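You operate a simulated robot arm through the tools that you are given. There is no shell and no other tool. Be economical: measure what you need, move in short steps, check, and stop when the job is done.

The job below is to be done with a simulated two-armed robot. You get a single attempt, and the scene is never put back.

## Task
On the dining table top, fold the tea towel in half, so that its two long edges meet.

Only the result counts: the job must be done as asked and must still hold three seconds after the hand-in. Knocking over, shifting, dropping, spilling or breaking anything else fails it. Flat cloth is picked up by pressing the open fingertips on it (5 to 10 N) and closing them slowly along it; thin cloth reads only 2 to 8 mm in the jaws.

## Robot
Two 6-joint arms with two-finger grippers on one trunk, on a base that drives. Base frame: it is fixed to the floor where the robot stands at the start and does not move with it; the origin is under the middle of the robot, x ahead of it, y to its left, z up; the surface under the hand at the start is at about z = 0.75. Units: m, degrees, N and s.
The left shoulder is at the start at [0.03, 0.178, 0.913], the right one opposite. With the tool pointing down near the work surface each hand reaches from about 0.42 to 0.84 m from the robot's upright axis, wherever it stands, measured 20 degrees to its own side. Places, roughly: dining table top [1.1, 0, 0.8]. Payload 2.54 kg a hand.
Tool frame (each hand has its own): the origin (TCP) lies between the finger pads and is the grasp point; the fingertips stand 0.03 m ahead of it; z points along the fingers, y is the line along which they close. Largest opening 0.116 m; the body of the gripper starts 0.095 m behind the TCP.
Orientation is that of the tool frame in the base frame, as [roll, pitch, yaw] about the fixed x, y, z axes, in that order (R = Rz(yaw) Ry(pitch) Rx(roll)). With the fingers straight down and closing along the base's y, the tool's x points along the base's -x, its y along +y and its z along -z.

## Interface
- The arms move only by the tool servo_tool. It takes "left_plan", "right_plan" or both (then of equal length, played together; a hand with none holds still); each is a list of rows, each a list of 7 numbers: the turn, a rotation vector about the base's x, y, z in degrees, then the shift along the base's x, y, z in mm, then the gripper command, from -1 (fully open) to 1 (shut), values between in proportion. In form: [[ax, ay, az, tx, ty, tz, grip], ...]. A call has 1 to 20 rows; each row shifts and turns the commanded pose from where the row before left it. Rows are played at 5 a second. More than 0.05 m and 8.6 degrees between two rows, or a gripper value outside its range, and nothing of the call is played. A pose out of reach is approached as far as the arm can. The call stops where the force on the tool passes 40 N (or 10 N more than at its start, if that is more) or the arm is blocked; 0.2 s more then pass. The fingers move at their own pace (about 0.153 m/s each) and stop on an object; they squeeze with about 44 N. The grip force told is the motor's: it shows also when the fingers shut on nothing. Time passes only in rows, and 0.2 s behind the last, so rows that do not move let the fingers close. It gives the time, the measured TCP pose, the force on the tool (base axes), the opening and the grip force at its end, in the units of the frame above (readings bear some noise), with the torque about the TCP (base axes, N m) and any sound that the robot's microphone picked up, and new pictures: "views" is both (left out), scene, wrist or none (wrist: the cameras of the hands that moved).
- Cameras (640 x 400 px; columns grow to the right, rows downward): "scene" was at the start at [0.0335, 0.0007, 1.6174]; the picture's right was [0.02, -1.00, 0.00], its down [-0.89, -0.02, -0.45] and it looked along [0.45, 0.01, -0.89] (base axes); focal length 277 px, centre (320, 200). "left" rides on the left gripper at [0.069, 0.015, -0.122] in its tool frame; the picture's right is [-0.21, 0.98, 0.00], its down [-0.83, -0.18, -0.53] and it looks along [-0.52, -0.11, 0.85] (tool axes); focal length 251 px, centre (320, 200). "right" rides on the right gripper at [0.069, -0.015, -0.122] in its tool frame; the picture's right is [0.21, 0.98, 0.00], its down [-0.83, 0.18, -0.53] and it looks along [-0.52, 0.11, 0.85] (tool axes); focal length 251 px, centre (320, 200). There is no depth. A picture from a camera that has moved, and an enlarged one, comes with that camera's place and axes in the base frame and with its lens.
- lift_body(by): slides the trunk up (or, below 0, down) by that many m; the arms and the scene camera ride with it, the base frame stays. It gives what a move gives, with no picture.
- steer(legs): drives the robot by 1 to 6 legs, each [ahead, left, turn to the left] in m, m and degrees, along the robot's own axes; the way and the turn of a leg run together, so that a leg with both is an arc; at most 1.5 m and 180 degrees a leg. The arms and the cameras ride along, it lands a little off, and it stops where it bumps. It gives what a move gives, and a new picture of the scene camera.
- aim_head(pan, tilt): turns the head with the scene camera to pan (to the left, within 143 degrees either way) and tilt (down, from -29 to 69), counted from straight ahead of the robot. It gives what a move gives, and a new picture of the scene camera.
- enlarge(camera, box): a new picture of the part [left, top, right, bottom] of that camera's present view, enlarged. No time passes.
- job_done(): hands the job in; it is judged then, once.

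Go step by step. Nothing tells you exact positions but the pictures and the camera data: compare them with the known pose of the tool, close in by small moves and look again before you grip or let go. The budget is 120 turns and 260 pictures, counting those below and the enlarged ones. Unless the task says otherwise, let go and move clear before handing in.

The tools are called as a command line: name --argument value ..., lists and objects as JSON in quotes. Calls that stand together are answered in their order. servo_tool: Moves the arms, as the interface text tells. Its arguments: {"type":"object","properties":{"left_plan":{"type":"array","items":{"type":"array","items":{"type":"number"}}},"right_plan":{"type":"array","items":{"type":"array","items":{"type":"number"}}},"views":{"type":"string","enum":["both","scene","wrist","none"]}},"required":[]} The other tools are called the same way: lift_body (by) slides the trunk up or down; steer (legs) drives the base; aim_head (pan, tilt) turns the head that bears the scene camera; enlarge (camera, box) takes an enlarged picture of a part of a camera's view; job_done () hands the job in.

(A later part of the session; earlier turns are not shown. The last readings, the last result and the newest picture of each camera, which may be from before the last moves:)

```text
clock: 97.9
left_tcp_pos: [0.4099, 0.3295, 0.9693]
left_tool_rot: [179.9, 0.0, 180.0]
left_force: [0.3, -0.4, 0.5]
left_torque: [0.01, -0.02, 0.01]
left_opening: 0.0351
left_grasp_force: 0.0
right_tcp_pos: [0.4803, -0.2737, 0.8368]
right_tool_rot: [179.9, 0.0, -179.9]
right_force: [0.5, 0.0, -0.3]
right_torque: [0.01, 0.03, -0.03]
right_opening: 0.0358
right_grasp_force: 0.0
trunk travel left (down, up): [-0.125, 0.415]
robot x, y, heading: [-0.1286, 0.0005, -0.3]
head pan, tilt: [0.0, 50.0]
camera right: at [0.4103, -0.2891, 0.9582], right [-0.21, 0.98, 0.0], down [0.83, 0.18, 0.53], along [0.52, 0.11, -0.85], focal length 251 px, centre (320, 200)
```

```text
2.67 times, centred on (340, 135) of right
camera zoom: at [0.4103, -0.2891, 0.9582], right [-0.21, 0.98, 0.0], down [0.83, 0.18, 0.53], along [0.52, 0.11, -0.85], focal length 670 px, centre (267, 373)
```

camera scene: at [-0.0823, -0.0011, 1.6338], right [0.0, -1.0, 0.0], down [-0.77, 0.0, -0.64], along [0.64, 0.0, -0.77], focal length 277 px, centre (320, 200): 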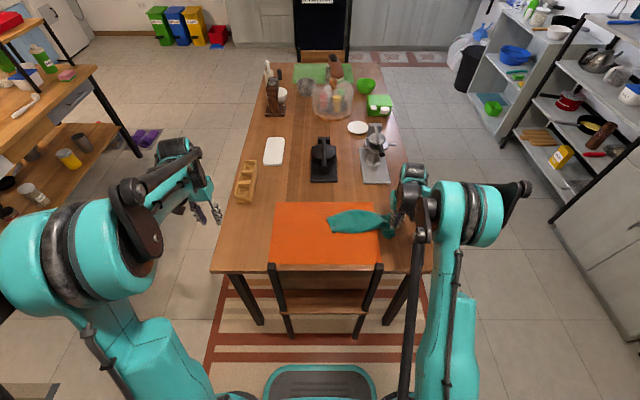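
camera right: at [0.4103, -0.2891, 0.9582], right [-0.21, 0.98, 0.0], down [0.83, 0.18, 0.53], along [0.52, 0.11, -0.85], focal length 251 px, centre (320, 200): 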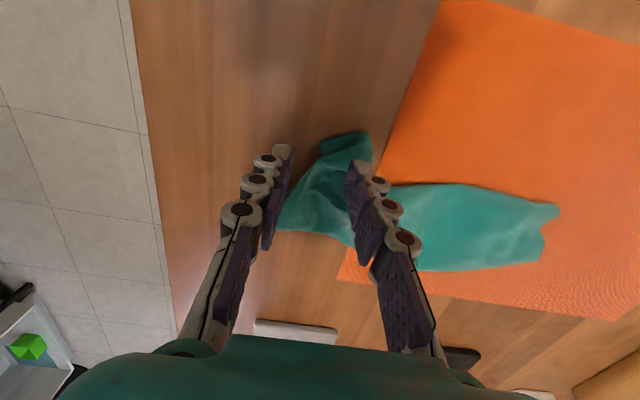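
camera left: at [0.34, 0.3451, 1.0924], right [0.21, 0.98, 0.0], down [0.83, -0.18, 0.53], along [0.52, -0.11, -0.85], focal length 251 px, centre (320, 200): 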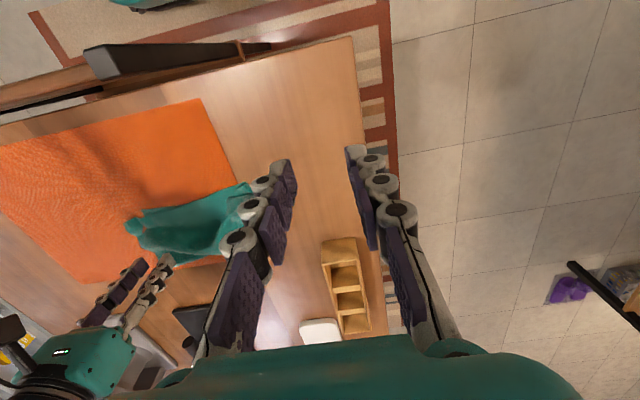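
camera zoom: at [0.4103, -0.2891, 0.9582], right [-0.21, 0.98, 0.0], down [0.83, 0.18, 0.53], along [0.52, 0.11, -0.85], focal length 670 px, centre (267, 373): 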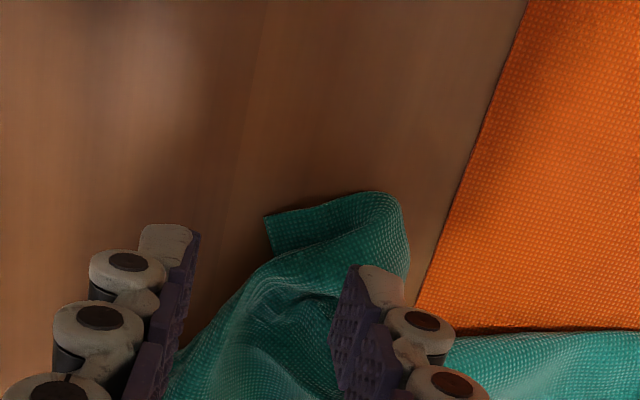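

servo_tool --right_plan '[[0, 0, 0, -8, 16, -10, 0.62], [0, 0, 0, 0, 0, -20, 0.62], [0, 0, 0, 0, 0, -12, 0.62]]' --views "wrist"

enlarge --camera "right" --box '[220, 80, 460, 230]'

```text
clock: 98.7
left_tcp_pos: [0.408, 0.3285, 0.9691]
left_tool_rot: [-180.0, 0.0, 180.0]
left_force: [-0.1, 0.2, 0.4]
left_torque: [0.0, 0.0, 0.0]
left_opening: 0.035
left_grasp_force: 0.1
right_tcp_pos: [0.4709, -0.2591, 0.7946]
right_tool_rot: [179.9, 0.0, 180.0]
right_force: [0.1, 0.0, 0.5]
right_torque: [-0.01, 0.04, -0.02]
right_opening: 0.022
right_grasp_force: 0.1
trunk travel left (down, up): [-0.125, 0.415]
robot x, y, heading: [-0.1294, 0.0015, -0.1]
head pan, tilt: [0.0, 50.0]
camera right: at [0.4018, -0.2731, 0.9168], right [-0.21, 0.98, 0.0], down [0.83, 0.18, 0.53], along [0.52, 0.11, -0.85], focal length 251 px, centre (320, 200)
```

right: 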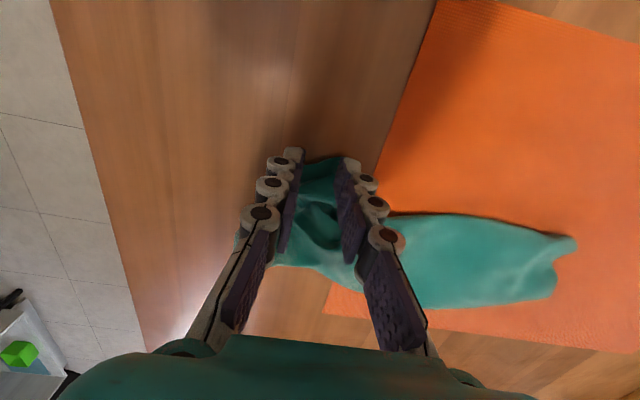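

```text
2.67 times, centred on (340, 155) of right
camera zoom: at [0.4018, -0.2731, 0.9168], right [-0.21, 0.98, 0.0], down [0.83, 0.18, 0.53], along [0.52, 0.11, -0.85], focal length 670 px, centre (267, 320)
```

zoom: 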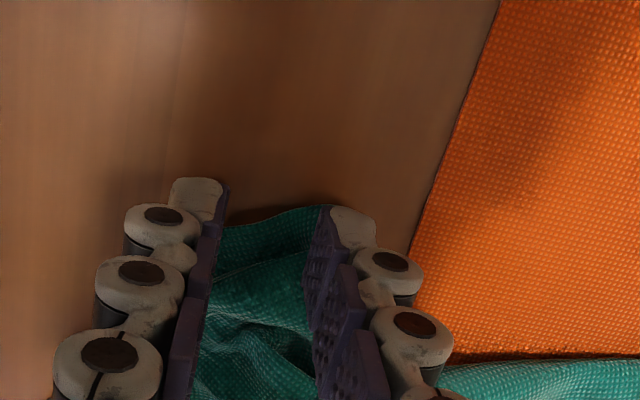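

servo_tool --right_plan '[[0, 0, 0, -2, 0, -6, 0.62], [0, 0, 0, 0, 0, -4, 0.62], [0, 0, 0, 0, 0, -1.5, 0.62], [0, 0, 0, 0, 0, -1.5, 0.62], [0, 0, 0, 0, 0, 0, 0.66], [0, 0, 0, 0, 0, 0, 0.71], [0, 0, 0, 0, 0, 0, 0.76], [0, 0, 0, 0, 0, 0, 0.81], [0, 0, 0, 0, 0, 0, 0.86], [0, 0, 0, 0, 0, 0, 0.92], [0, 0, 0, 0, 0, 0, 1], [0, 0, 0, 0, 0, 0, 1], [0, 0, 0, 0, 0, 0, 1], [0, 0, 0, 0, 0, 10, 1], [0, 0, 0, 0, 0, 20, 1], [0, 0, 0, 0, 0, 20, 1]]' --views "wrist"

enlarge --camera "right" --box '[220, 80, 460, 230]'

```text
clock: 102.1
left_tcp_pos: [0.409, 0.3289, 0.9695]
left_tool_rot: [-179.9, 0.0, -180.0]
left_force: [-0.8, -0.1, 0.4]
left_torque: [0.0, -0.03, -0.04]
left_opening: 0.0349
left_grasp_force: 0.0
right_tcp_pos: [0.4689, -0.259, 0.8305]
right_tool_rot: [-179.9, 0.0, -179.9]
right_force: [0.1, 0.2, 0.0]
right_torque: [-0.03, 0.01, -0.03]
right_opening: 0.0002
right_grasp_force: 28.6
trunk travel left (down, up): [-0.125, 0.415]
robot x, y, heading: [-0.1321, 0.0001, 0.0]
head pan, tilt: [0.0, 50.0]
camera right: at [0.4, -0.2731, 0.953], right [-0.21, 0.98, 0.0], down [0.83, 0.18, 0.53], along [0.52, 0.11, -0.85], focal length 251 px, centre (320, 200)
```

right: 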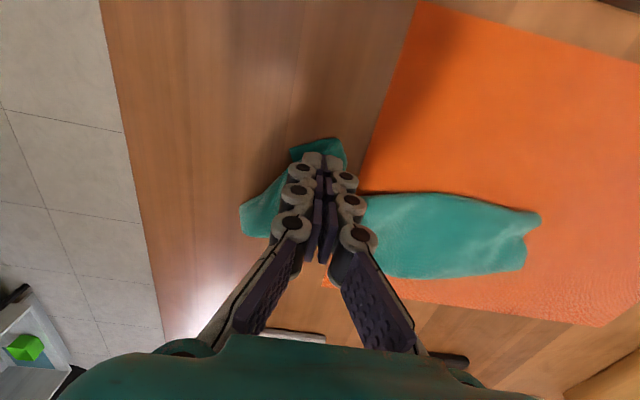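

```text
2.67 times, centred on (340, 155) of right
camera zoom: at [0.4, -0.2731, 0.953], right [-0.21, 0.98, 0.0], down [0.83, 0.18, 0.53], along [0.52, 0.11, -0.85], focal length 670 px, centre (267, 320)
```

zoom: 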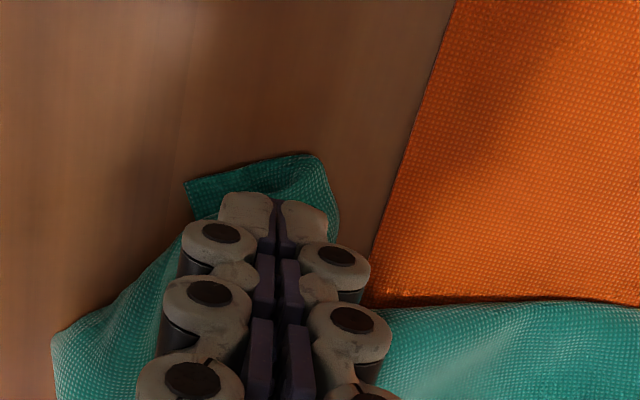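

It wasn't pressed enough. I'll retry with a wider opening and firmer contact.

servo_tool --right_plan '[[0, 0, 0, 0, 1, 0, 0.45], [0, 0, 0, 0, 0, -20, 0.45], [0, 0, 0, 0, 0, -20, 0.45], [0, 0, 0, 0, 0, -8, 0.45], [0, 0, 0, 0, 0, -1, 0.45], [0, 0, 0, 0, 0, 0, 0.45]]' --views "none"

servo_tool --right_plan '[[0, 0, 0, 0, 0, -1, 0.45], [0, 0, 0, 0, 0, 0, 0.45]]' --views "wrist"

```text
clock: 103.5
left_tcp_pos: [0.4092, 0.3298, 0.9694]
left_tool_rot: [-180.0, 0.0, -179.9]
left_force: [1.0, 0.6, 0.3]
left_torque: [0.04, -0.02, 0.01]
left_opening: 0.0346
left_grasp_force: 0.0
right_tcp_pos: [0.4694, -0.2584, 0.7823]
right_tool_rot: [180.0, 0.0, 180.0]
right_force: [0.9, -0.2, 1.6]
right_torque: [0.04, -0.02, -0.01]
right_opening: 0.0321
right_grasp_force: 0.0
trunk travel left (down, up): [-0.125, 0.415]
robot x, y, heading: [-0.129, 0.0045, -0.3]
head pan, tilt: [0.0, 50.0]
```

```text
clock: 104.1
left_tcp_pos: [0.4091, 0.3294, 0.9702]
left_tool_rot: [-179.9, 0.0, -180.0]
left_force: [0.6, 0.6, 0.3]
left_torque: [0.0, 0.05, 0.02]
left_opening: 0.0347
left_grasp_force: 0.0
right_tcp_pos: [0.4693, -0.2576, 0.7804]
right_tool_rot: [180.0, -0.1, -180.0]
right_force: [1.9, 0.8, 4.7]
right_torque: [0.1, -0.04, -0.03]
right_opening: 0.0322
right_grasp_force: 0.1
trunk travel left (down, up): [-0.125, 0.415]
robot x, y, heading: [-0.1292, -0.0037, -0.1]
head pan, tilt: [0.0, 50.0]
camera right: at [0.3998, -0.2721, 0.9034], right [-0.21, 0.98, 0.0], down [0.83, 0.18, 0.53], along [0.52, 0.11, -0.85], focal length 251 px, centre (320, 200)
```

right: 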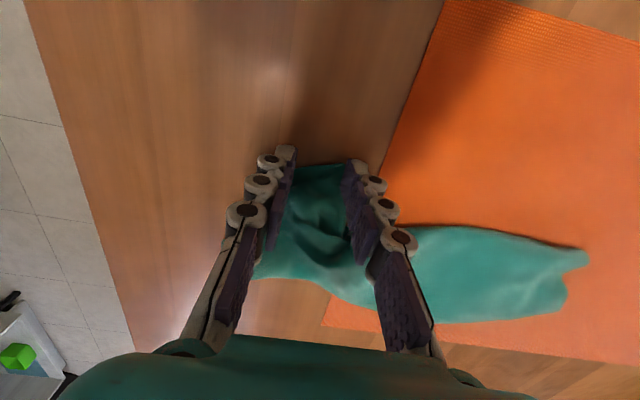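

servo_tool --right_plan '[[0, 0, 0, 0, 0, -0.6, 0.45], [0, 0, 0, 0, 0, 0, 0.5], [0, 0, 0, 0, 0, 0, 0.55], [0, 0, 0, 0, 0, 0, 0.6], [0, 0, 0, 0, 0, 0, 0.65], [0, 0, 0, 0, 0, 0, 0.7], [0, 0, 0, 0, 0, 0, 0.75], [0, 0, 0, 0, 0, 0, 0.8], [0, 0, 0, 0, 0, 0, 0.85], [0, 0, 0, 0, 0, 0, 0.9], [0, 0, 0, 0, 0, 0, 1], [0, 0, 0, 0, 0, 0, 1], [0, 0, 0, 0, 0, 0, 1], [0, 0, 0, 0, 0, 10, 1], [0, 0, 0, 0, 0, 20, 1], [0, 0, 0, 0, 0, 20, 1]]' --views "wrist"

enlarge --camera "right" --box '[220, 80, 460, 230]'

```text
clock: 107.5
left_tcp_pos: [0.4076, 0.3285, 0.9703]
left_tool_rot: [180.0, 0.0, 180.0]
left_force: [-0.3, 0.0, -0.9]
left_torque: [0.01, 0.04, 0.01]
left_opening: 0.0347
left_grasp_force: 0.0
right_tcp_pos: [0.4693, -0.2573, 0.8307]
right_tool_rot: [-180.0, -0.1, 179.9]
right_force: [-0.8, -0.8, 2.0]
right_torque: [-0.16, 0.04, 0.0]
right_opening: 0.0015
right_grasp_force: 28.5
trunk travel left (down, up): [-0.125, 0.415]
robot x, y, heading: [-0.1275, 0.0005, 0.0]
head pan, tilt: [0.0, 50.0]
camera right: at [0.3992, -0.2723, 0.9524], right [-0.21, 0.98, 0.0], down [0.83, 0.18, 0.53], along [0.52, 0.11, -0.85], focal length 251 px, centre (320, 200)
```

right: 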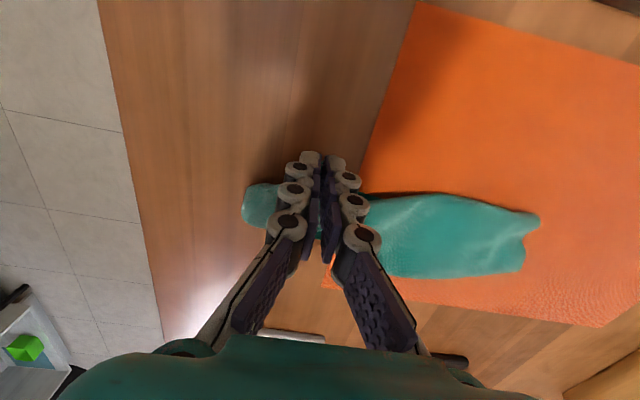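

```text
2.67 times, centred on (340, 155) of right
camera zoom: at [0.3992, -0.2723, 0.9524], right [-0.21, 0.98, 0.0], down [0.83, 0.18, 0.53], along [0.52, 0.11, -0.85], focal length 670 px, centre (267, 320)
```

zoom: 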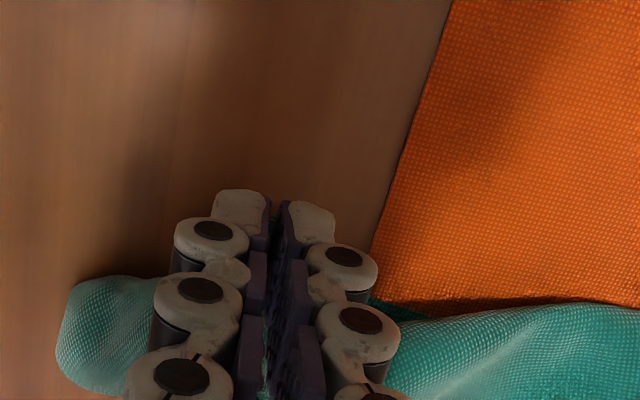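

A corner is held. I'll lift it high over the mat, raising the trunk too, so the towel hangs fully open.

servo_tool --right_plan '[[0, 0, 0, 0, 10, 30, 1], [0, 0, 0, 0, 15, 30, 1], [0, 0, 0, 0, 20, 30, 1], [0, 0, 0, 5, 25, 30, 1], [0, 0, 0, 5, 25, 30, 1], [0, 0, 0, 5, 25, 30, 1], [0, 0, 0, 5, 25, 30, 1], [0, 0, 0, 5, 25, 30, 1], [0, 0, 0, 0, 25, 30, 1], [0, 0, 0, 0, 0, 10, 1]]' --views "none"

lift_body --by 0.12

aim_head --pan 0 --tilt 45

enlarge --camera "scene" --box '[240, 130, 400, 230]'

```text
clock: 109.7
left_tcp_pos: [0.4085, 0.3281, 0.9703]
left_tool_rot: [179.9, -0.1, 179.9]
left_force: [0.3, 0.8, 0.4]
left_torque: [0.01, -0.01, 0.03]
left_opening: 0.0347
left_grasp_force: 0.0
right_tcp_pos: [0.4945, -0.0622, 1.111]
right_tool_rot: [179.9, 0.1, -180.0]
right_force: [0.2, -0.6, -2.3]
right_torque: [0.05, 0.03, 0.02]
right_opening: 0.0054
right_grasp_force: 34.7
trunk travel left (down, up): [-0.125, 0.415]
robot x, y, heading: [-0.1299, 0.0004, 0.3]
head pan, tilt: [0.0, 50.0]
```

```text
clock: 111.2
left_tcp_pos: [0.4099, 0.328, 1.0903]
left_tool_rot: [179.9, 0.0, -179.9]
left_force: [-0.1, -0.3, 0.2]
left_torque: [0.02, -0.02, 0.01]
left_opening: 0.0349
left_grasp_force: 0.1
right_tcp_pos: [0.4955, -0.0611, 1.2305]
right_tool_rot: [-180.0, 0.0, 180.0]
right_force: [0.5, 0.2, 1.9]
right_torque: [-0.29, -0.05, 0.0]
right_opening: 0.0014
right_grasp_force: 28.4
trunk travel left (down, up): [-0.245, 0.295]
robot x, y, heading: [-0.1316, 0.0007, 0.2]
head pan, tilt: [0.0, 50.0]
```

```text
clock: 111.8
left_tcp_pos: [0.4088, 0.3288, 1.0898]
left_tool_rot: [180.0, 0.1, 180.0]
left_force: [0.0, 0.0, -0.4]
left_torque: [-0.04, 0.0, -0.02]
left_opening: 0.0348
left_grasp_force: 0.1
right_tcp_pos: [0.4943, -0.0628, 1.2318]
right_tool_rot: [180.0, 0.0, 180.0]
right_force: [0.8, -0.6, -1.9]
right_torque: [0.02, 0.01, 0.02]
right_opening: 0.0048
right_grasp_force: 38.2
trunk travel left (down, up): [-0.245, 0.295]
robot x, y, heading: [-0.1302, 0.0014, -0.2]
head pan, tilt: [0.0, 45.0]
camera scene: at [-0.0782, -0.0008, 1.7606], right [0.0, -1.0, 0.0], down [-0.71, 0.0, -0.71], along [0.71, 0.0, -0.71], focal length 277 px, centre (320, 200)
```

scene: 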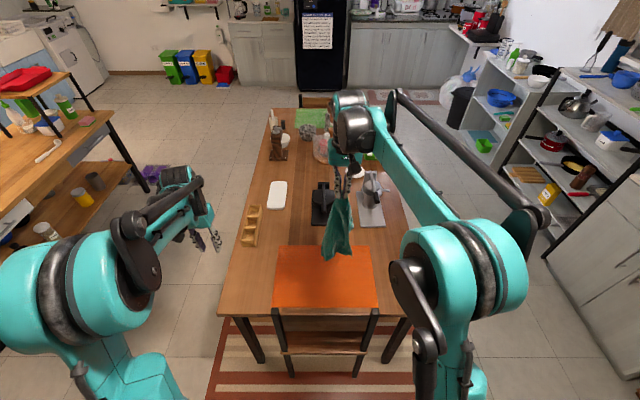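

```text
4.00 times, centred on (320, 180) of scene
camera zoom: at [-0.0782, -0.0008, 1.7606], right [0.0, -1.0, 0.0], down [-0.71, 0.0, -0.71], along [0.71, 0.0, -0.71], focal length 1108 px, centre (320, 280)
```

zoom: 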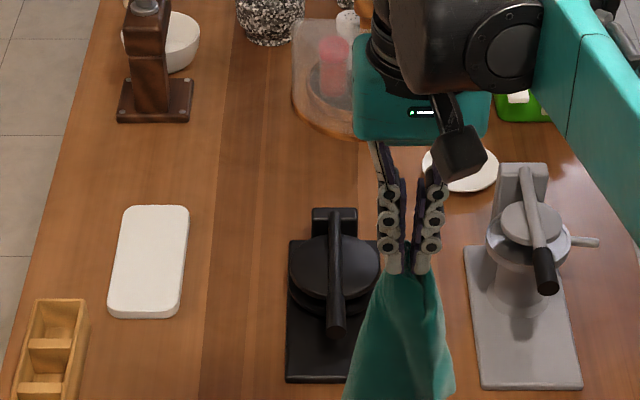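

enlarge --camera "scene" --box '[280, 180, 408, 260]'

enlarge --camera "left" --box '[0, 0, 320, 300]'

```text
5.00 times, centred on (344, 220) of scene
camera zoom: at [-0.0782, -0.0008, 1.7606], right [0.0, -1.0, 0.0], down [-0.71, 0.0, -0.71], along [0.71, 0.0, -0.71], focal length 1385 px, centre (200, 100)
```

zoom: 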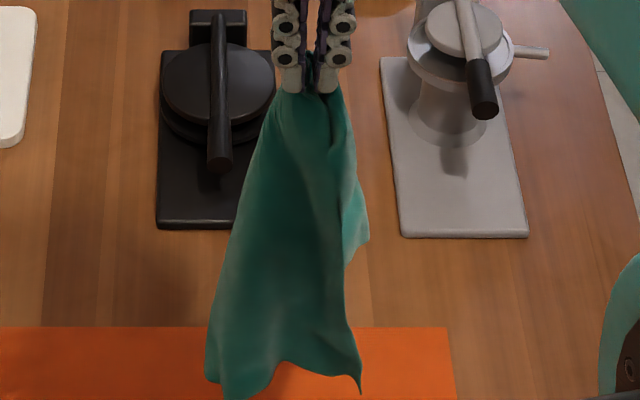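

```text
1.33 times, centred on (160, 150) of left
camera zoom: at [0.3395, 0.3445, 1.2129], right [0.21, 0.98, 0.0], down [0.83, -0.18, 0.53], along [0.52, -0.11, -0.85], focal length 335 px, centre (533, 267)
```

zoom: 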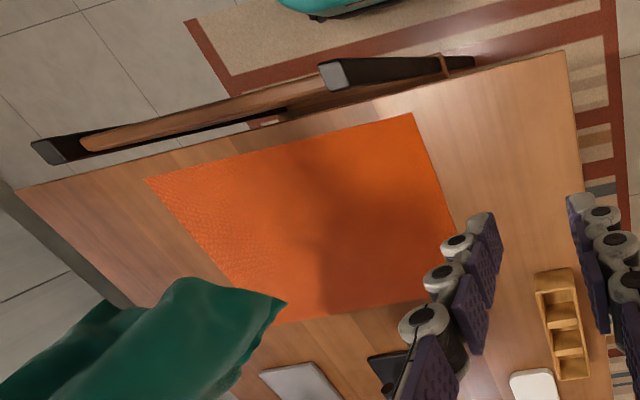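

The towel now hangs nearly open, facing me. I'll turn the hand 90° so it faces sideways, then lay it out to the right.

servo_tool --right_plan '[[0, 0, 8, 0, 8, 0, 1], [0, 0, 8, 0, 8, 0, 1], [0, 0, 8, 0, 8, 0, 1], [0, 0, 8, 0, 8, 0, 1], [0, 0, 8, 0, 8, 0, 1], [0, 0, 8, 0, 8, 0, 1], [0, 0, 8, 0, 8, 0, 1], [0, 0, 8, 0, 8, 0, 1], [0, 0, 8, 0, 8, 0, 1], [0, 0, 8, 0, 8, 0, 1], [0, 0, 8, 0, 0, 0, 1], [0, 0, 0, 0, 0, 0, 1], [0, 0, 0, 0, 0, 0, 1], [0, 0, 0, 0, 0, 0, 1]]' --views "both"

enlarge --camera "scene" --box '[260, 180, 388, 260]'

```text
clock: 114.8
left_tcp_pos: [0.4082, 0.3305, 1.0904]
left_tool_rot: [180.0, 0.1, 179.9]
left_force: [-0.5, 0.5, 0.1]
left_torque: [-0.01, -0.02, -0.03]
left_opening: 0.0348
left_grasp_force: 0.0
right_tcp_pos: [0.4942, 0.0179, 1.2314]
right_tool_rot: [179.8, 0.1, -92.1]
right_force: [-0.5, 0.4, -0.7]
right_torque: [-0.02, 0.03, 0.0]
right_opening: 0.004
right_grasp_force: 37.9
trunk travel left (down, up): [-0.245, 0.295]
robot x, y, heading: [-0.1292, 0.0022, 0.2]
head pan, tilt: [0.0, 45.0]
camera scene: at [-0.0781, -0.0006, 1.7607], right [0.0, -1.0, 0.0], down [-0.71, 0.0, -0.71], along [0.71, 0.0, -0.71], focal length 277 px, centre (320, 200)
camera right: at [0.5066, -0.0516, 1.3535], right [-0.98, -0.18, 0.0], down [-0.15, 0.83, 0.53], along [-0.1, 0.53, -0.85], focal length 251 px, centre (320, 200)
```

scene: 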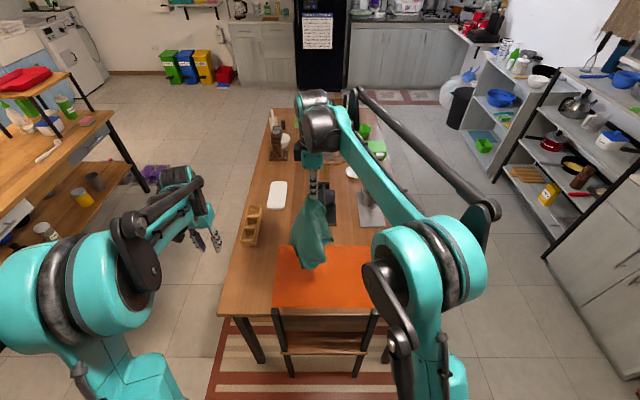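
right: 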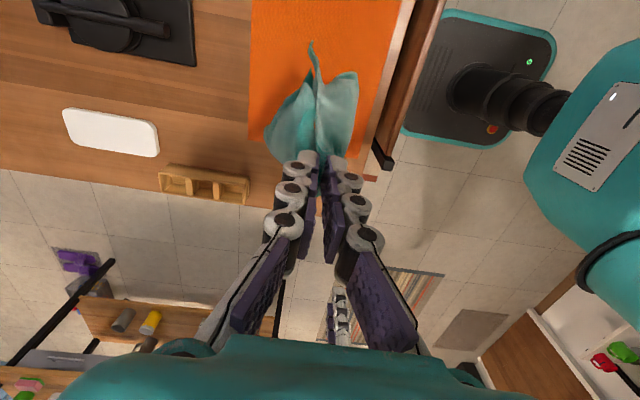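

```text
5.00 times, centred on (324, 220) of scene
camera zoom: at [-0.0781, -0.0006, 1.7607], right [0.0, -1.0, 0.0], down [-0.71, 0.0, -0.71], along [0.71, 0.0, -0.71], focal length 1385 px, centre (300, 100)
```

zoom: 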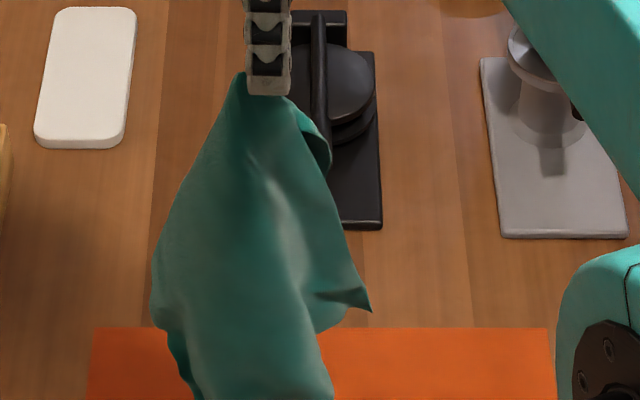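

The towel now hangs as a diamond from one corner. I estimate its left side corner, the neighbouring corner along the long edge, at about (0.575, 0.113, 0.885). I'll check with the left camera.

enlarge --camera "left" --box '[0, 150, 320, 350]'

enlarge --camera "right" --box '[220, 20, 420, 170]'

enlarge --camera "scene" --box '[270, 200, 366, 280]'

```text
2.00 times, centred on (160, 250) of left
camera zoom: at [0.3395, 0.3447, 1.2129], right [0.21, 0.98, 0.0], down [0.83, -0.18, 0.53], along [0.52, -0.11, -0.85], focal length 503 px, centre (640, 100)
```

zoom: 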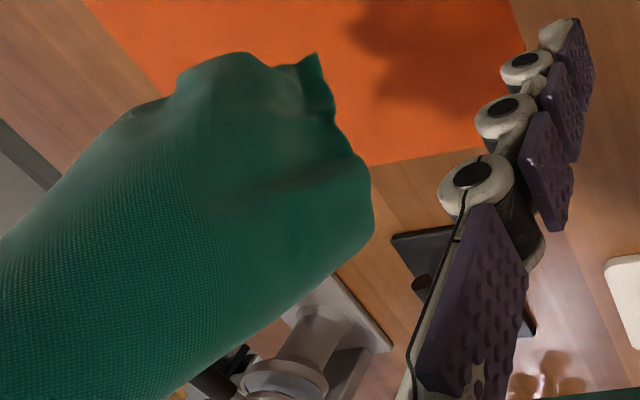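

```text
2.67 times, centred on (320, 95) of right
camera zoom: at [0.5066, -0.0516, 1.3535], right [-0.98, -0.18, 0.0], down [-0.15, 0.83, 0.53], along [-0.1, 0.53, -0.85], focal length 670 px, centre (320, 480)
```

zoom: 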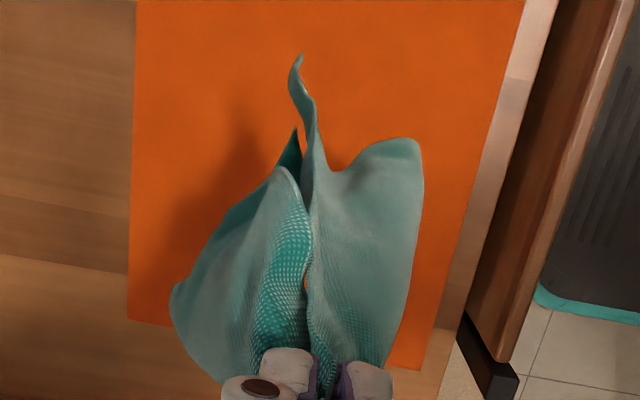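

```text
5.00 times, centred on (318, 240) of scene
camera zoom: at [-0.0781, -0.0006, 1.7607], right [0.0, -1.0, 0.0], down [-0.71, 0.0, -0.71], along [0.71, 0.0, -0.71], focal length 1385 px, centre (330, 0)
```

zoom: 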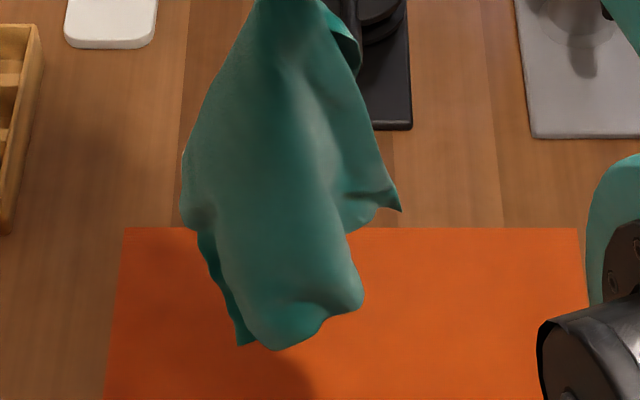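

By triangulation, the visible pointed corners are P1 ≈ (0.515, -0.05, 0.956), the short-edge neighbour, and P2 ≈ (0.455, 0.065, 0.87), the long-edge neighbour. Laying toward the right should open the sheet, so I'll lower the trunk and lay it.

lift_body --by -0.12

servo_tool --right_plan '[[0, 0, 0, 0, -20, -5, 1], [0, 0, 0, 0, -30, -8, 1], [0, 0, 0, 0, -30, -12, 1], [0, 0, 0, 0, -30, -18, 1], [0, 0, 0, 0, -30, -19, 1], [0, 0, 0, 0, -25, -24, 1], [0, 0, 0, 0, -25, -24, 1], [0, 0, 0, 0, -22, -30, 1], [0, 0, 0, 0, -20, -30, 1], [0, 0, 0, 0, -15, -33, 1], [0, 0, 0, 0, -13, -33, 1], [0, 0, 0, 0, -8, -30, 1], [0, 0, 0, 0, -5, -30, 1], [0, 0, 0, 0, -5, -20, 1]]'

aim_head --pan 0 --tilt 55

enlarge --camera "scene" --box '[240, 140, 432, 260]'

```text
clock: 116.3
left_tcp_pos: [0.4081, 0.3295, 0.971]
left_tool_rot: [179.9, 0.0, -179.9]
left_force: [0.4, 0.5, -0.3]
left_torque: [0.01, -0.03, 0.02]
left_opening: 0.0347
left_grasp_force: 0.2
right_tcp_pos: [0.4944, 0.0172, 1.1106]
right_tool_rot: [-180.0, 0.0, -91.9]
right_force: [0.0, 1.1, -0.8]
right_torque: [0.0, -0.04, 0.01]
right_opening: 0.0034
right_grasp_force: 30.2
trunk travel left (down, up): [-0.125, 0.415]
robot x, y, heading: [-0.1309, 0.0023, 0.1]
head pan, tilt: [0.0, 45.0]
```

```text
clock: 119.3
left_tcp_pos: [0.4082, 0.3283, 0.9701]
left_tool_rot: [179.9, 0.0, -179.9]
left_force: [0.0, 1.2, -0.3]
left_torque: [-0.02, 0.02, -0.02]
left_opening: 0.0346
left_grasp_force: 0.1
right_tcp_pos: [0.4956, -0.2618, 0.7945]
right_tool_rot: [-179.9, 0.1, -92.0]
right_force: [-0.5, 0.4, -1.5]
right_torque: [0.02, 0.01, 0.02]
right_opening: 0.0037
right_grasp_force: 30.5
trunk travel left (down, up): [-0.125, 0.415]
robot x, y, heading: [-0.1326, -0.0024, -0.2]
head pan, tilt: [0.0, 45.0]
camera scene: at [-0.0779, -0.0009, 1.6407], right [0.0, -1.0, 0.0], down [-0.71, 0.0, -0.71], along [0.71, 0.0, -0.71], focal length 277 px, centre (320, 200)
camera right: at [0.5073, -0.3303, 0.9166], right [-0.98, -0.18, 0.0], down [-0.15, 0.83, 0.53], along [-0.1, 0.53, -0.85], focal length 251 px, centre (320, 200)
```

scene: 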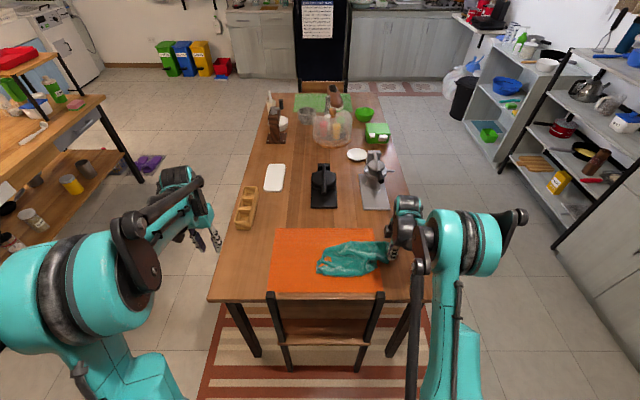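
right: 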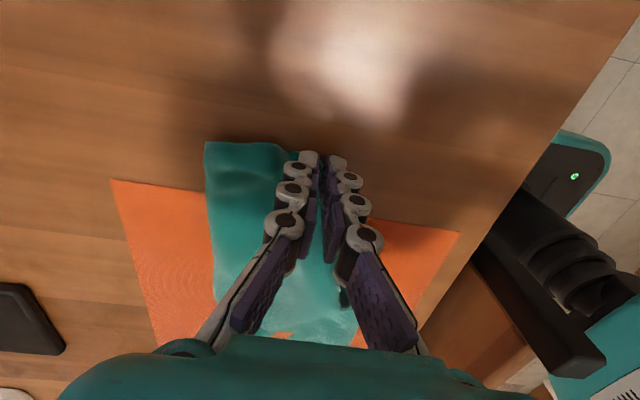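

```text
clock: 120.1
left_tcp_pos: [0.4097, 0.3292, 0.9701]
left_tool_rot: [179.9, 0.0, 179.9]
left_force: [1.1, 1.3, -0.1]
left_torque: [-0.01, 0.03, 0.01]
left_opening: 0.0347
left_grasp_force: 0.0
right_tcp_pos: [0.4946, -0.2603, 0.7952]
right_tool_rot: [180.0, 0.0, -91.9]
right_force: [-0.2, -0.6, 0.0]
right_torque: [-0.05, 0.01, -0.04]
right_opening: 0.0042
right_grasp_force: 30.9
trunk travel left (down, up): [-0.125, 0.415]
robot x, y, heading: [-0.1295, -0.0009, 0.1]
head pan, tilt: [0.0, 55.0]
camera scene: at [-0.0874, -0.0007, 1.6273], right [0.0, -1.0, 0.0], down [-0.82, 0.0, -0.57], along [0.57, 0.0, -0.82], focal length 277 px, centre (320, 200)
```

scene: 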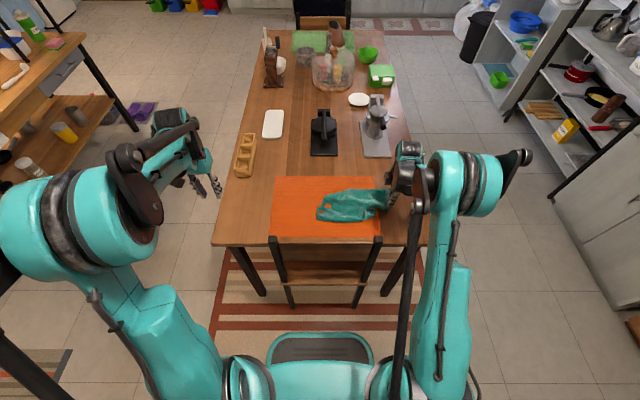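

```text
3.33 times, centred on (336, 200) of scene
camera zoom: at [-0.0874, -0.0007, 1.6273], right [0.0, -1.0, 0.0], down [-0.82, 0.0, -0.57], along [0.57, 0.0, -0.82], focal length 924 px, centre (267, 200)
```

zoom: 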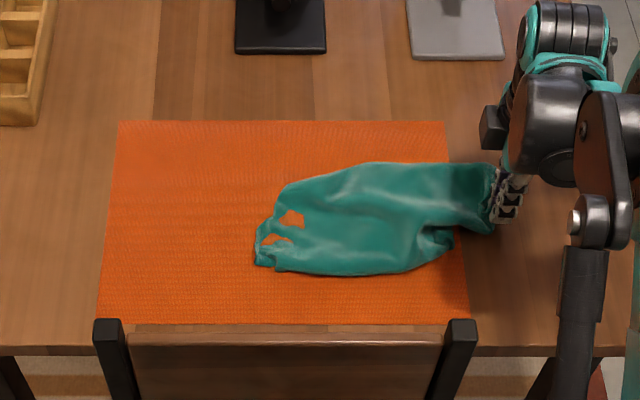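

I'll set the right end down, release, and inspect the layout.

servo_tool --right_plan '[[0, 0, 0, 0, -3, -8, 1], [0, 0, 0, 0, 0, 0, 0.7], [0, 0, 0, 0, 0, 0, 0.3], [0, 0, 0, 0, 0, 20, 0.3], [0, 0, -8, 0, -20, 40, 0.3], [0, 0, -8, 0, -35, 30, 0.3], [0, 0, -8, -20, -35, 10, 0.3], [0, 0, -8, -20, -20, 0, 0.3], [0, 0, -8, -20, 0, 0, 0.3], [0, 0, -8, -10, 0, 0, 0.3], [0, 0, -8, 0, 0, 0, 0.3], [0, 0, -8, 0, 0, 0, 0.3], [0, 0, -8, 0, 0, 0, 0.3], [0, 0, -8, 0, 0, 0, 0.3], [0, 0, -8, 0, 0, 0, 0.3]]' --views "wrist"

enlarge --camera "scene" --box '[300, 170, 412, 240]'

enlarge --camera "right" --box '[300, 40, 620, 240]'

```text
clock: 123.3
left_tcp_pos: [0.4089, 0.3289, 0.9706]
left_tool_rot: [179.8, 0.0, 180.0]
left_force: [0.3, -0.1, -0.3]
left_torque: [0.01, 0.02, 0.04]
left_opening: 0.0347
left_grasp_force: 0.0
right_tcp_pos: [0.4241, -0.374, 0.8887]
right_tool_rot: [180.0, 0.0, 179.9]
right_force: [0.1, 0.0, -0.4]
right_torque: [-0.01, -0.02, -0.01]
right_opening: 0.0406
right_grasp_force: 0.1
trunk travel left (down, up): [-0.125, 0.415]
robot x, y, heading: [-0.1321, 0.0014, 0.2]
head pan, tilt: [0.0, 55.0]
camera right: at [0.3549, -0.3881, 1.0094], right [-0.21, 0.98, 0.0], down [0.83, 0.18, 0.53], along [0.52, 0.11, -0.85], focal length 251 px, centre (320, 200)
```

right: 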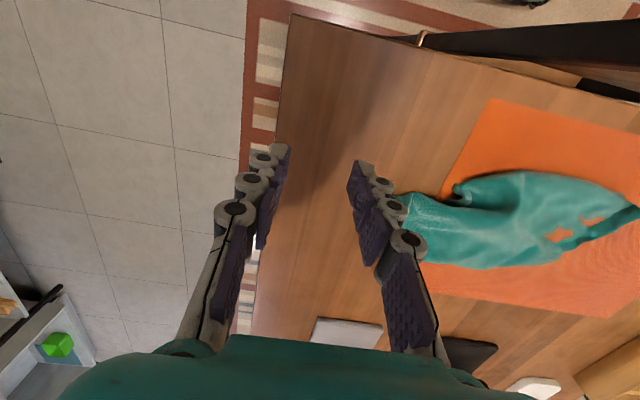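

```text
5.71 times, centred on (356, 205) of scene
camera zoom: at [-0.0873, -0.0007, 1.6273], right [0.0, -1.0, 0.0], down [-0.82, 0.0, -0.57], along [0.57, 0.0, -0.82], focal length 1583 px, centre (114, 171)
```

zoom: 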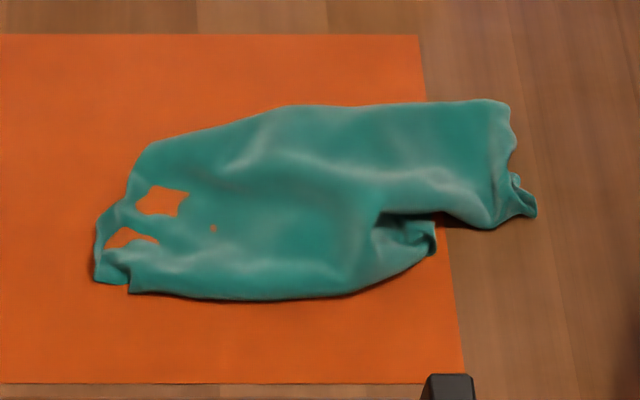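

```text
2.00 times, centred on (460, 140) of right
camera zoom: at [0.3549, -0.3881, 1.0094], right [-0.21, 0.98, 0.0], down [0.83, 0.18, 0.53], along [0.52, 0.11, -0.85], focal length 503 px, centre (40, 320)
```

zoom: 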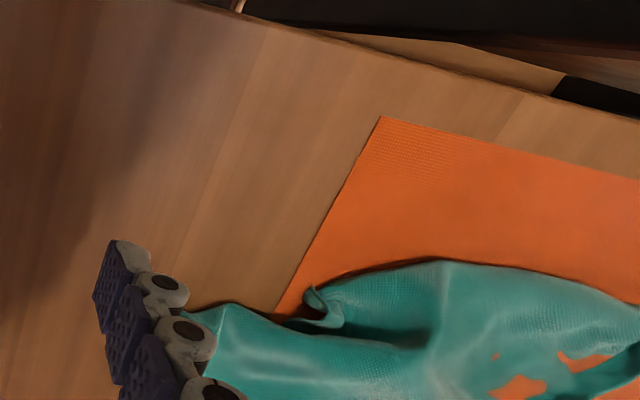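

The towel is again roughly folded in half with the crease on the far side. The left-end corners nearly coincide, but the right end is wrinkled. I'll take a closer look at the right end.

servo_tool --right_plan '[[0, 0, 0, 10, 20, 5, 0.3], [0, 0, 0, 10, 20, 5, 0.3], [0, 0, 0, 0, 20, 0, 0.3]]' --views "wrist"

enlarge --camera "right" --box '[250, 100, 490, 250]'

servo_tool --left_plan '[[0, 0, 0, 0, -40, -15, 0.3], [0, 0, 0, 0, -40, -15, 0.3], [0, 0, 0, 0, -40, -10, 0.3], [0, 0, 0, 0, -40, -10, 0.3], [0, 0, 0, 0, -40, -10, 0.3], [0, 0, 0, 0, -40, 0, 0.3]]' --views "wrist"

enlarge --camera "left" --box '[150, 60, 470, 260]'

```text
clock: 124.1
left_tcp_pos: [0.4085, 0.3307, 0.9697]
left_tool_rot: [-180.0, 0.0, -180.0]
left_force: [1.1, 0.6, 0.4]
left_torque: [0.0, -0.02, -0.01]
left_opening: 0.035
left_grasp_force: 0.0
right_tcp_pos: [0.4435, -0.3122, 0.8975]
right_tool_rot: [-179.9, 0.0, -179.9]
right_force: [0.0, 0.2, 0.2]
right_torque: [-0.01, -0.01, -0.02]
right_opening: 0.0404
right_grasp_force: 0.0
trunk travel left (down, up): [-0.125, 0.415]
robot x, y, heading: [-0.1315, 0.0037, -0.2]
head pan, tilt: [0.0, 55.0]
camera right: at [0.3747, -0.3267, 1.0199], right [-0.21, 0.98, 0.0], down [0.83, 0.18, 0.53], along [0.52, 0.11, -0.85], focal length 251 px, centre (320, 200)
```

right: 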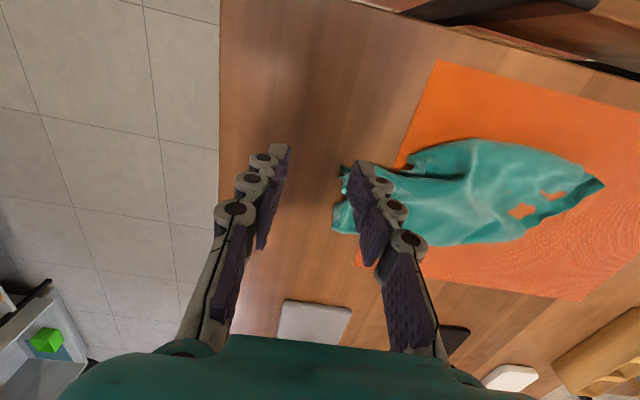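

```text
2.67 times, centred on (370, 175) of right
camera zoom: at [0.3747, -0.3267, 1.0199], right [-0.21, 0.98, 0.0], down [0.83, 0.18, 0.53], along [0.52, 0.11, -0.85], focal length 670 px, centre (187, 267)
```

zoom: 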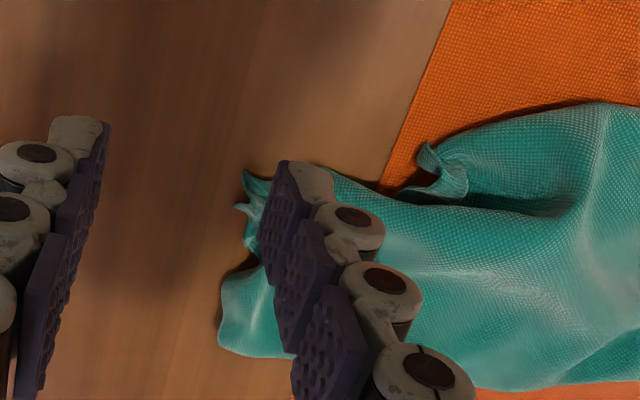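

```text
clock: 125.5
left_tcp_pos: [0.4088, 0.0887, 0.909]
left_tool_rot: [179.8, 0.0, 179.9]
left_force: [-0.3, 0.3, -0.1]
left_torque: [0.02, 0.01, -0.01]
left_opening: 0.0407
left_grasp_force: 0.1
right_tcp_pos: [0.4445, -0.3145, 0.8979]
right_tool_rot: [180.0, -0.1, -180.0]
right_force: [0.1, -0.1, 0.4]
right_torque: [0.03, -0.01, 0.01]
right_opening: 0.0407
right_grasp_force: 0.0
trunk travel left (down, up): [-0.125, 0.415]
robot x, y, heading: [-0.1296, 0.0022, 0.0]
head pan, tilt: [0.0, 55.0]
camera left: at [0.3392, 0.1035, 1.0329], right [0.21, 0.98, 0.0], down [0.83, -0.18, 0.53], along [0.52, -0.11, -0.85], focal length 251 px, centre (320, 200)
```

left: 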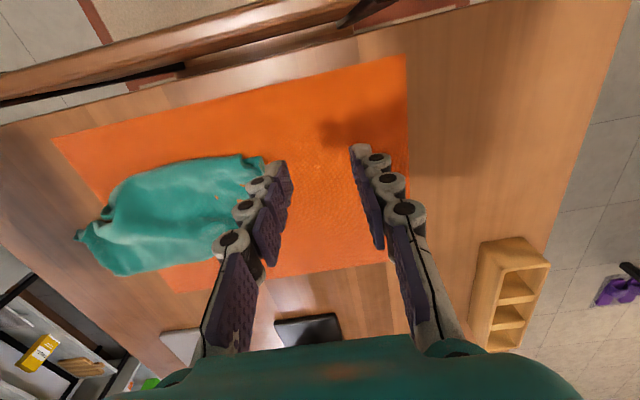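

```text
2.00 times, centred on (310, 160) of left
camera zoom: at [0.3392, 0.1035, 1.0329], right [0.21, 0.98, 0.0], down [0.83, -0.18, 0.53], along [0.52, -0.11, -0.85], focal length 503 px, centre (340, 280)
```

zoom: 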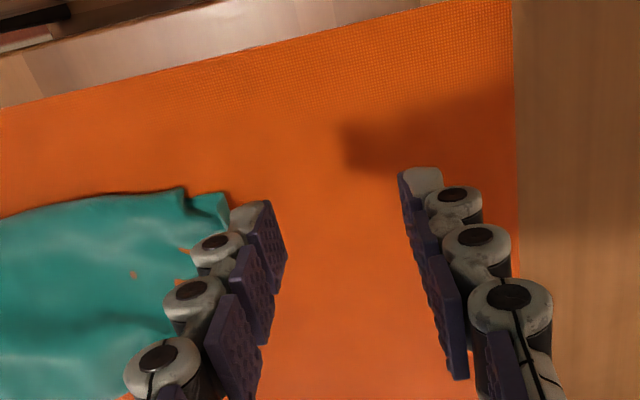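

I can see a single-layer corner curl (P1) near (0.457, -0.205), and the left-end corner (D) near (0.429, -0.011). I'll try gripping both, the ends of one long edge, and lifting the towel by that edge. I'm moving in over both.

servo_tool --left_plan '[[0, 0, 0, 5, -30, -15, 0.38], [0, 0, 0, 5, -30, -20, 0.38], [0, 0, 0, 5, -30, -20, 0.38], [0, 0, 0, 5, -24, -20, 0.38]]' --right_plan '[[0, 0, 0, 4, 30, -15, 0.3], [0, 0, 0, 4, 30, -20, 0.3], [0, 0, 0, 4, 30, -20, 0.3], [0, 0, 0, 3, 20, -20, 0.3]]' --views "wrist"

enlarge --camera "left" --box '[200, 70, 440, 220]'

enlarge --camera "right" --box '[200, 70, 440, 220]'

```text
clock: 126.5
left_tcp_pos: [0.4293, -0.0255, 0.8353]
left_tool_rot: [179.9, 0.1, 180.0]
left_force: [-0.8, 0.4, -0.7]
left_torque: [-0.01, 0.0, -0.03]
left_opening: 0.0362
left_grasp_force: 0.0
right_tcp_pos: [0.4598, -0.2033, 0.8229]
right_tool_rot: [179.9, 0.0, 180.0]
right_force: [0.2, -0.1, 0.3]
right_torque: [-0.01, 0.01, 0.03]
right_opening: 0.0408
right_grasp_force: 0.0
trunk travel left (down, up): [-0.125, 0.415]
robot x, y, heading: [-0.1297, 0.0029, 0.0]
head pan, tilt: [0.0, 55.0]
camera right: at [0.3909, -0.2177, 0.9443], right [-0.21, 0.98, 0.0], down [0.83, 0.18, 0.53], along [0.52, 0.11, -0.85], focal length 251 px, centre (320, 200)
camera left: at [0.3608, -0.0094, 0.9576], right [0.21, 0.98, 0.0], down [0.83, -0.18, 0.53], along [0.52, -0.11, -0.85], focal length 251 px, centre (320, 200)
```

right: 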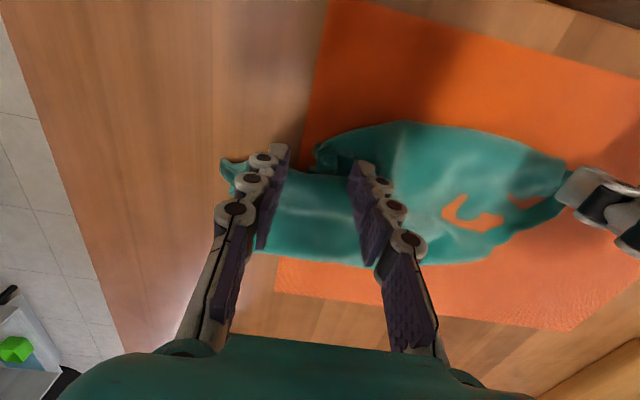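
left: 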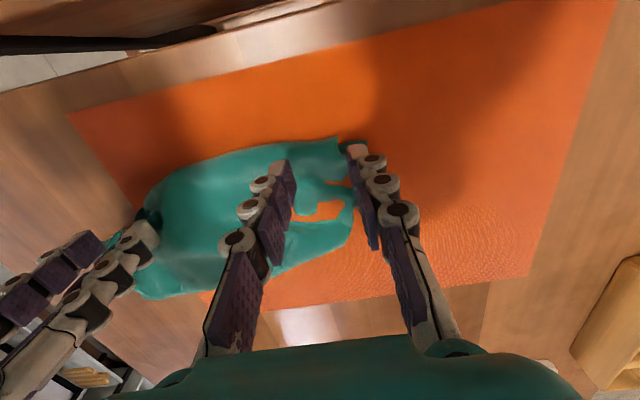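

```text
2.67 times, centred on (320, 145) of left
camera zoom: at [0.3608, -0.0094, 0.9576], right [0.21, 0.98, 0.0], down [0.83, -0.18, 0.53], along [0.52, -0.11, -0.85], focal length 670 px, centre (320, 347)
```

zoom: 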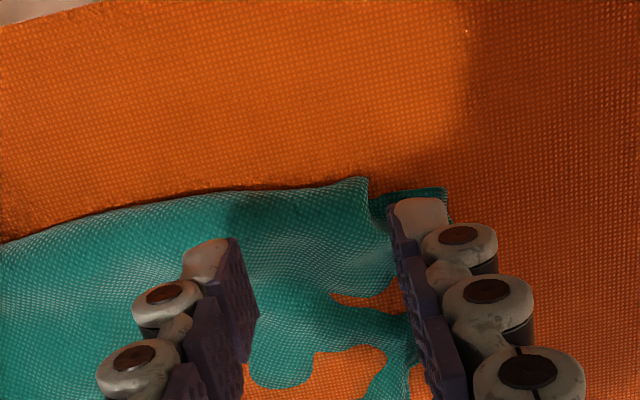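

```text
2.67 times, centred on (320, 145) of right
camera zoom: at [0.3909, -0.2177, 0.9443], right [-0.21, 0.98, 0.0], down [0.83, 0.18, 0.53], along [0.52, 0.11, -0.85], focal length 670 px, centre (320, 347)
```

zoom: 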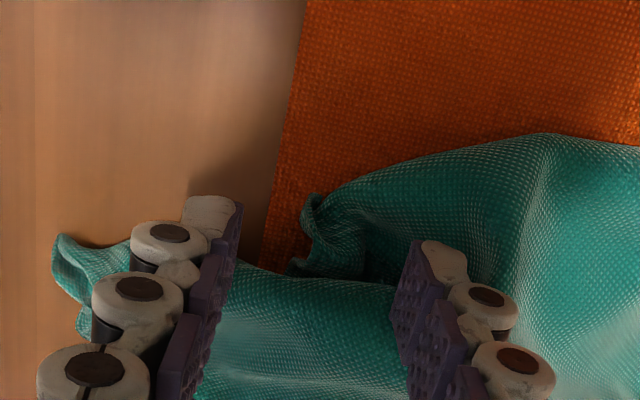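

The near edge now looks like a crease rather than hems. I'll move the hands apart and check the far edge and the right end more closely.

servo_tool --left_plan '[[0, 0, 0, -10, 40, 20, 0.38], [0, 0, 0, -10, 40, 20, 0.38], [0, 0, 0, 0, 40, 20, 0.38], [0, 0, 0, 0, 20, 0, 0.38]]' --right_plan '[[0, 0, 0, 0, -20, 40, 0.3], [0, 0, 0, -10, -35, 20, 0.3], [0, 0, 0, -10, -45, 0, 0.3], [0, 0, 0, 0, -45, 0, 0.3]]' --views "none"

enlarge --camera "scene" --box '[310, 180, 358, 225]'

enlarge --camera "scene" --box '[350, 180, 398, 225]'

enlarge --camera "left" --box '[40, 80, 300, 260]'

enlarge --camera "right" --box '[360, 100, 600, 250]'

```text
clock: 127.5
left_tcp_pos: [0.4083, 0.1169, 0.8955]
left_tool_rot: [179.9, -0.1, -179.9]
left_force: [-0.7, -0.6, -0.9]
left_torque: [0.0, 0.02, -0.01]
left_opening: 0.0363
left_grasp_force: 0.1
right_tcp_pos: [0.4401, -0.3492, 0.8817]
right_tool_rot: [179.9, 0.0, 179.9]
right_force: [0.9, -0.3, 0.2]
right_torque: [0.01, 0.02, 0.01]
right_opening: 0.0404
right_grasp_force: 0.0
trunk travel left (down, up): [-0.125, 0.415]
robot x, y, heading: [-0.132, -0.0017, 0.1]
head pan, tilt: [0.0, 55.0]
```

```text
8.89 times, centred on (334, 202) of scene
camera zoom: at [-0.0868, -0.0019, 1.6272], right [0.0, -1.0, 0.0], down [-0.82, 0.0, -0.57], along [0.57, 0.0, -0.82], focal length 2463 px, centre (196, 178)
```

zoom: 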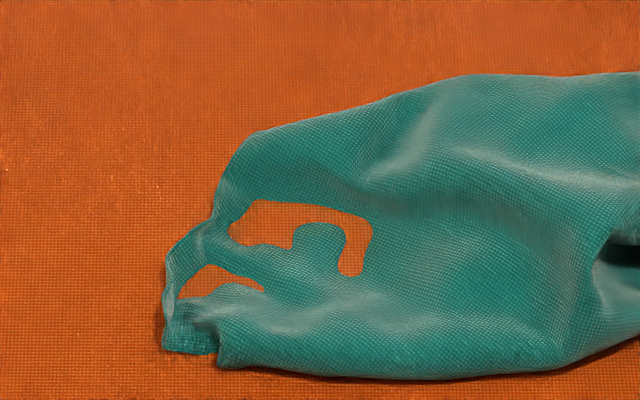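

```text
8.89 times, centred on (374, 202) of scene
camera zoom: at [-0.0868, -0.0019, 1.6272], right [0.0, -1.0, 0.0], down [-0.82, 0.0, -0.57], along [0.57, 0.0, -0.82], focal length 2463 px, centre (-160, 178)
```

zoom: 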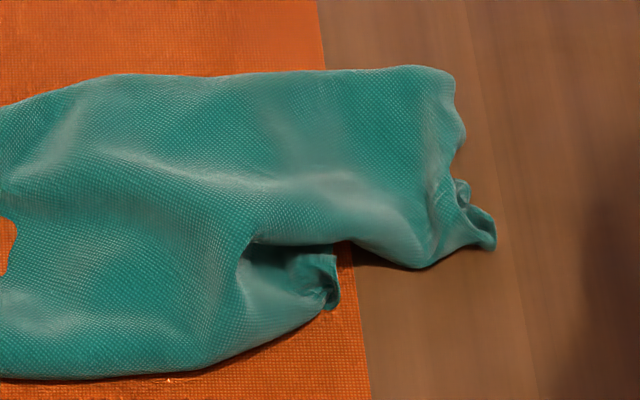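

```text
2.22 times, centred on (170, 170) of left
camera zoom: at [0.3393, 0.1307, 1.0182], right [0.21, 0.98, 0.0], down [0.83, -0.18, 0.53], along [0.52, -0.11, -0.85], focal length 559 px, centre (653, 267)
```

zoom: 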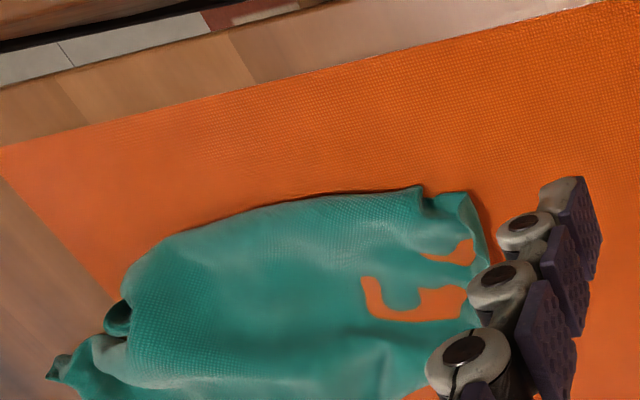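

```text
2.67 times, centred on (480, 175) of right
camera zoom: at [0.3704, -0.3636, 1.0041], right [-0.21, 0.98, 0.0], down [0.83, 0.18, 0.53], along [0.52, 0.11, -0.85], focal length 670 px, centre (-107, 267)
```

zoom: 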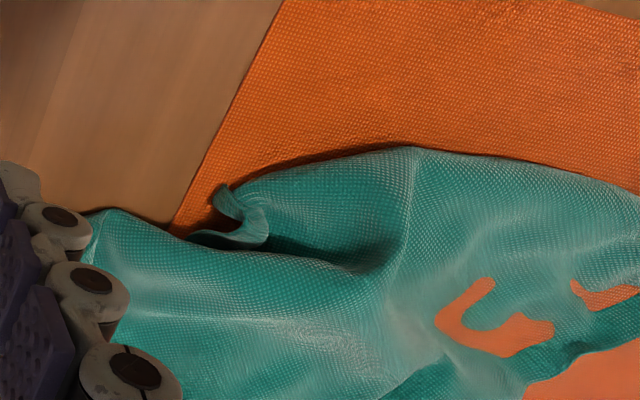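

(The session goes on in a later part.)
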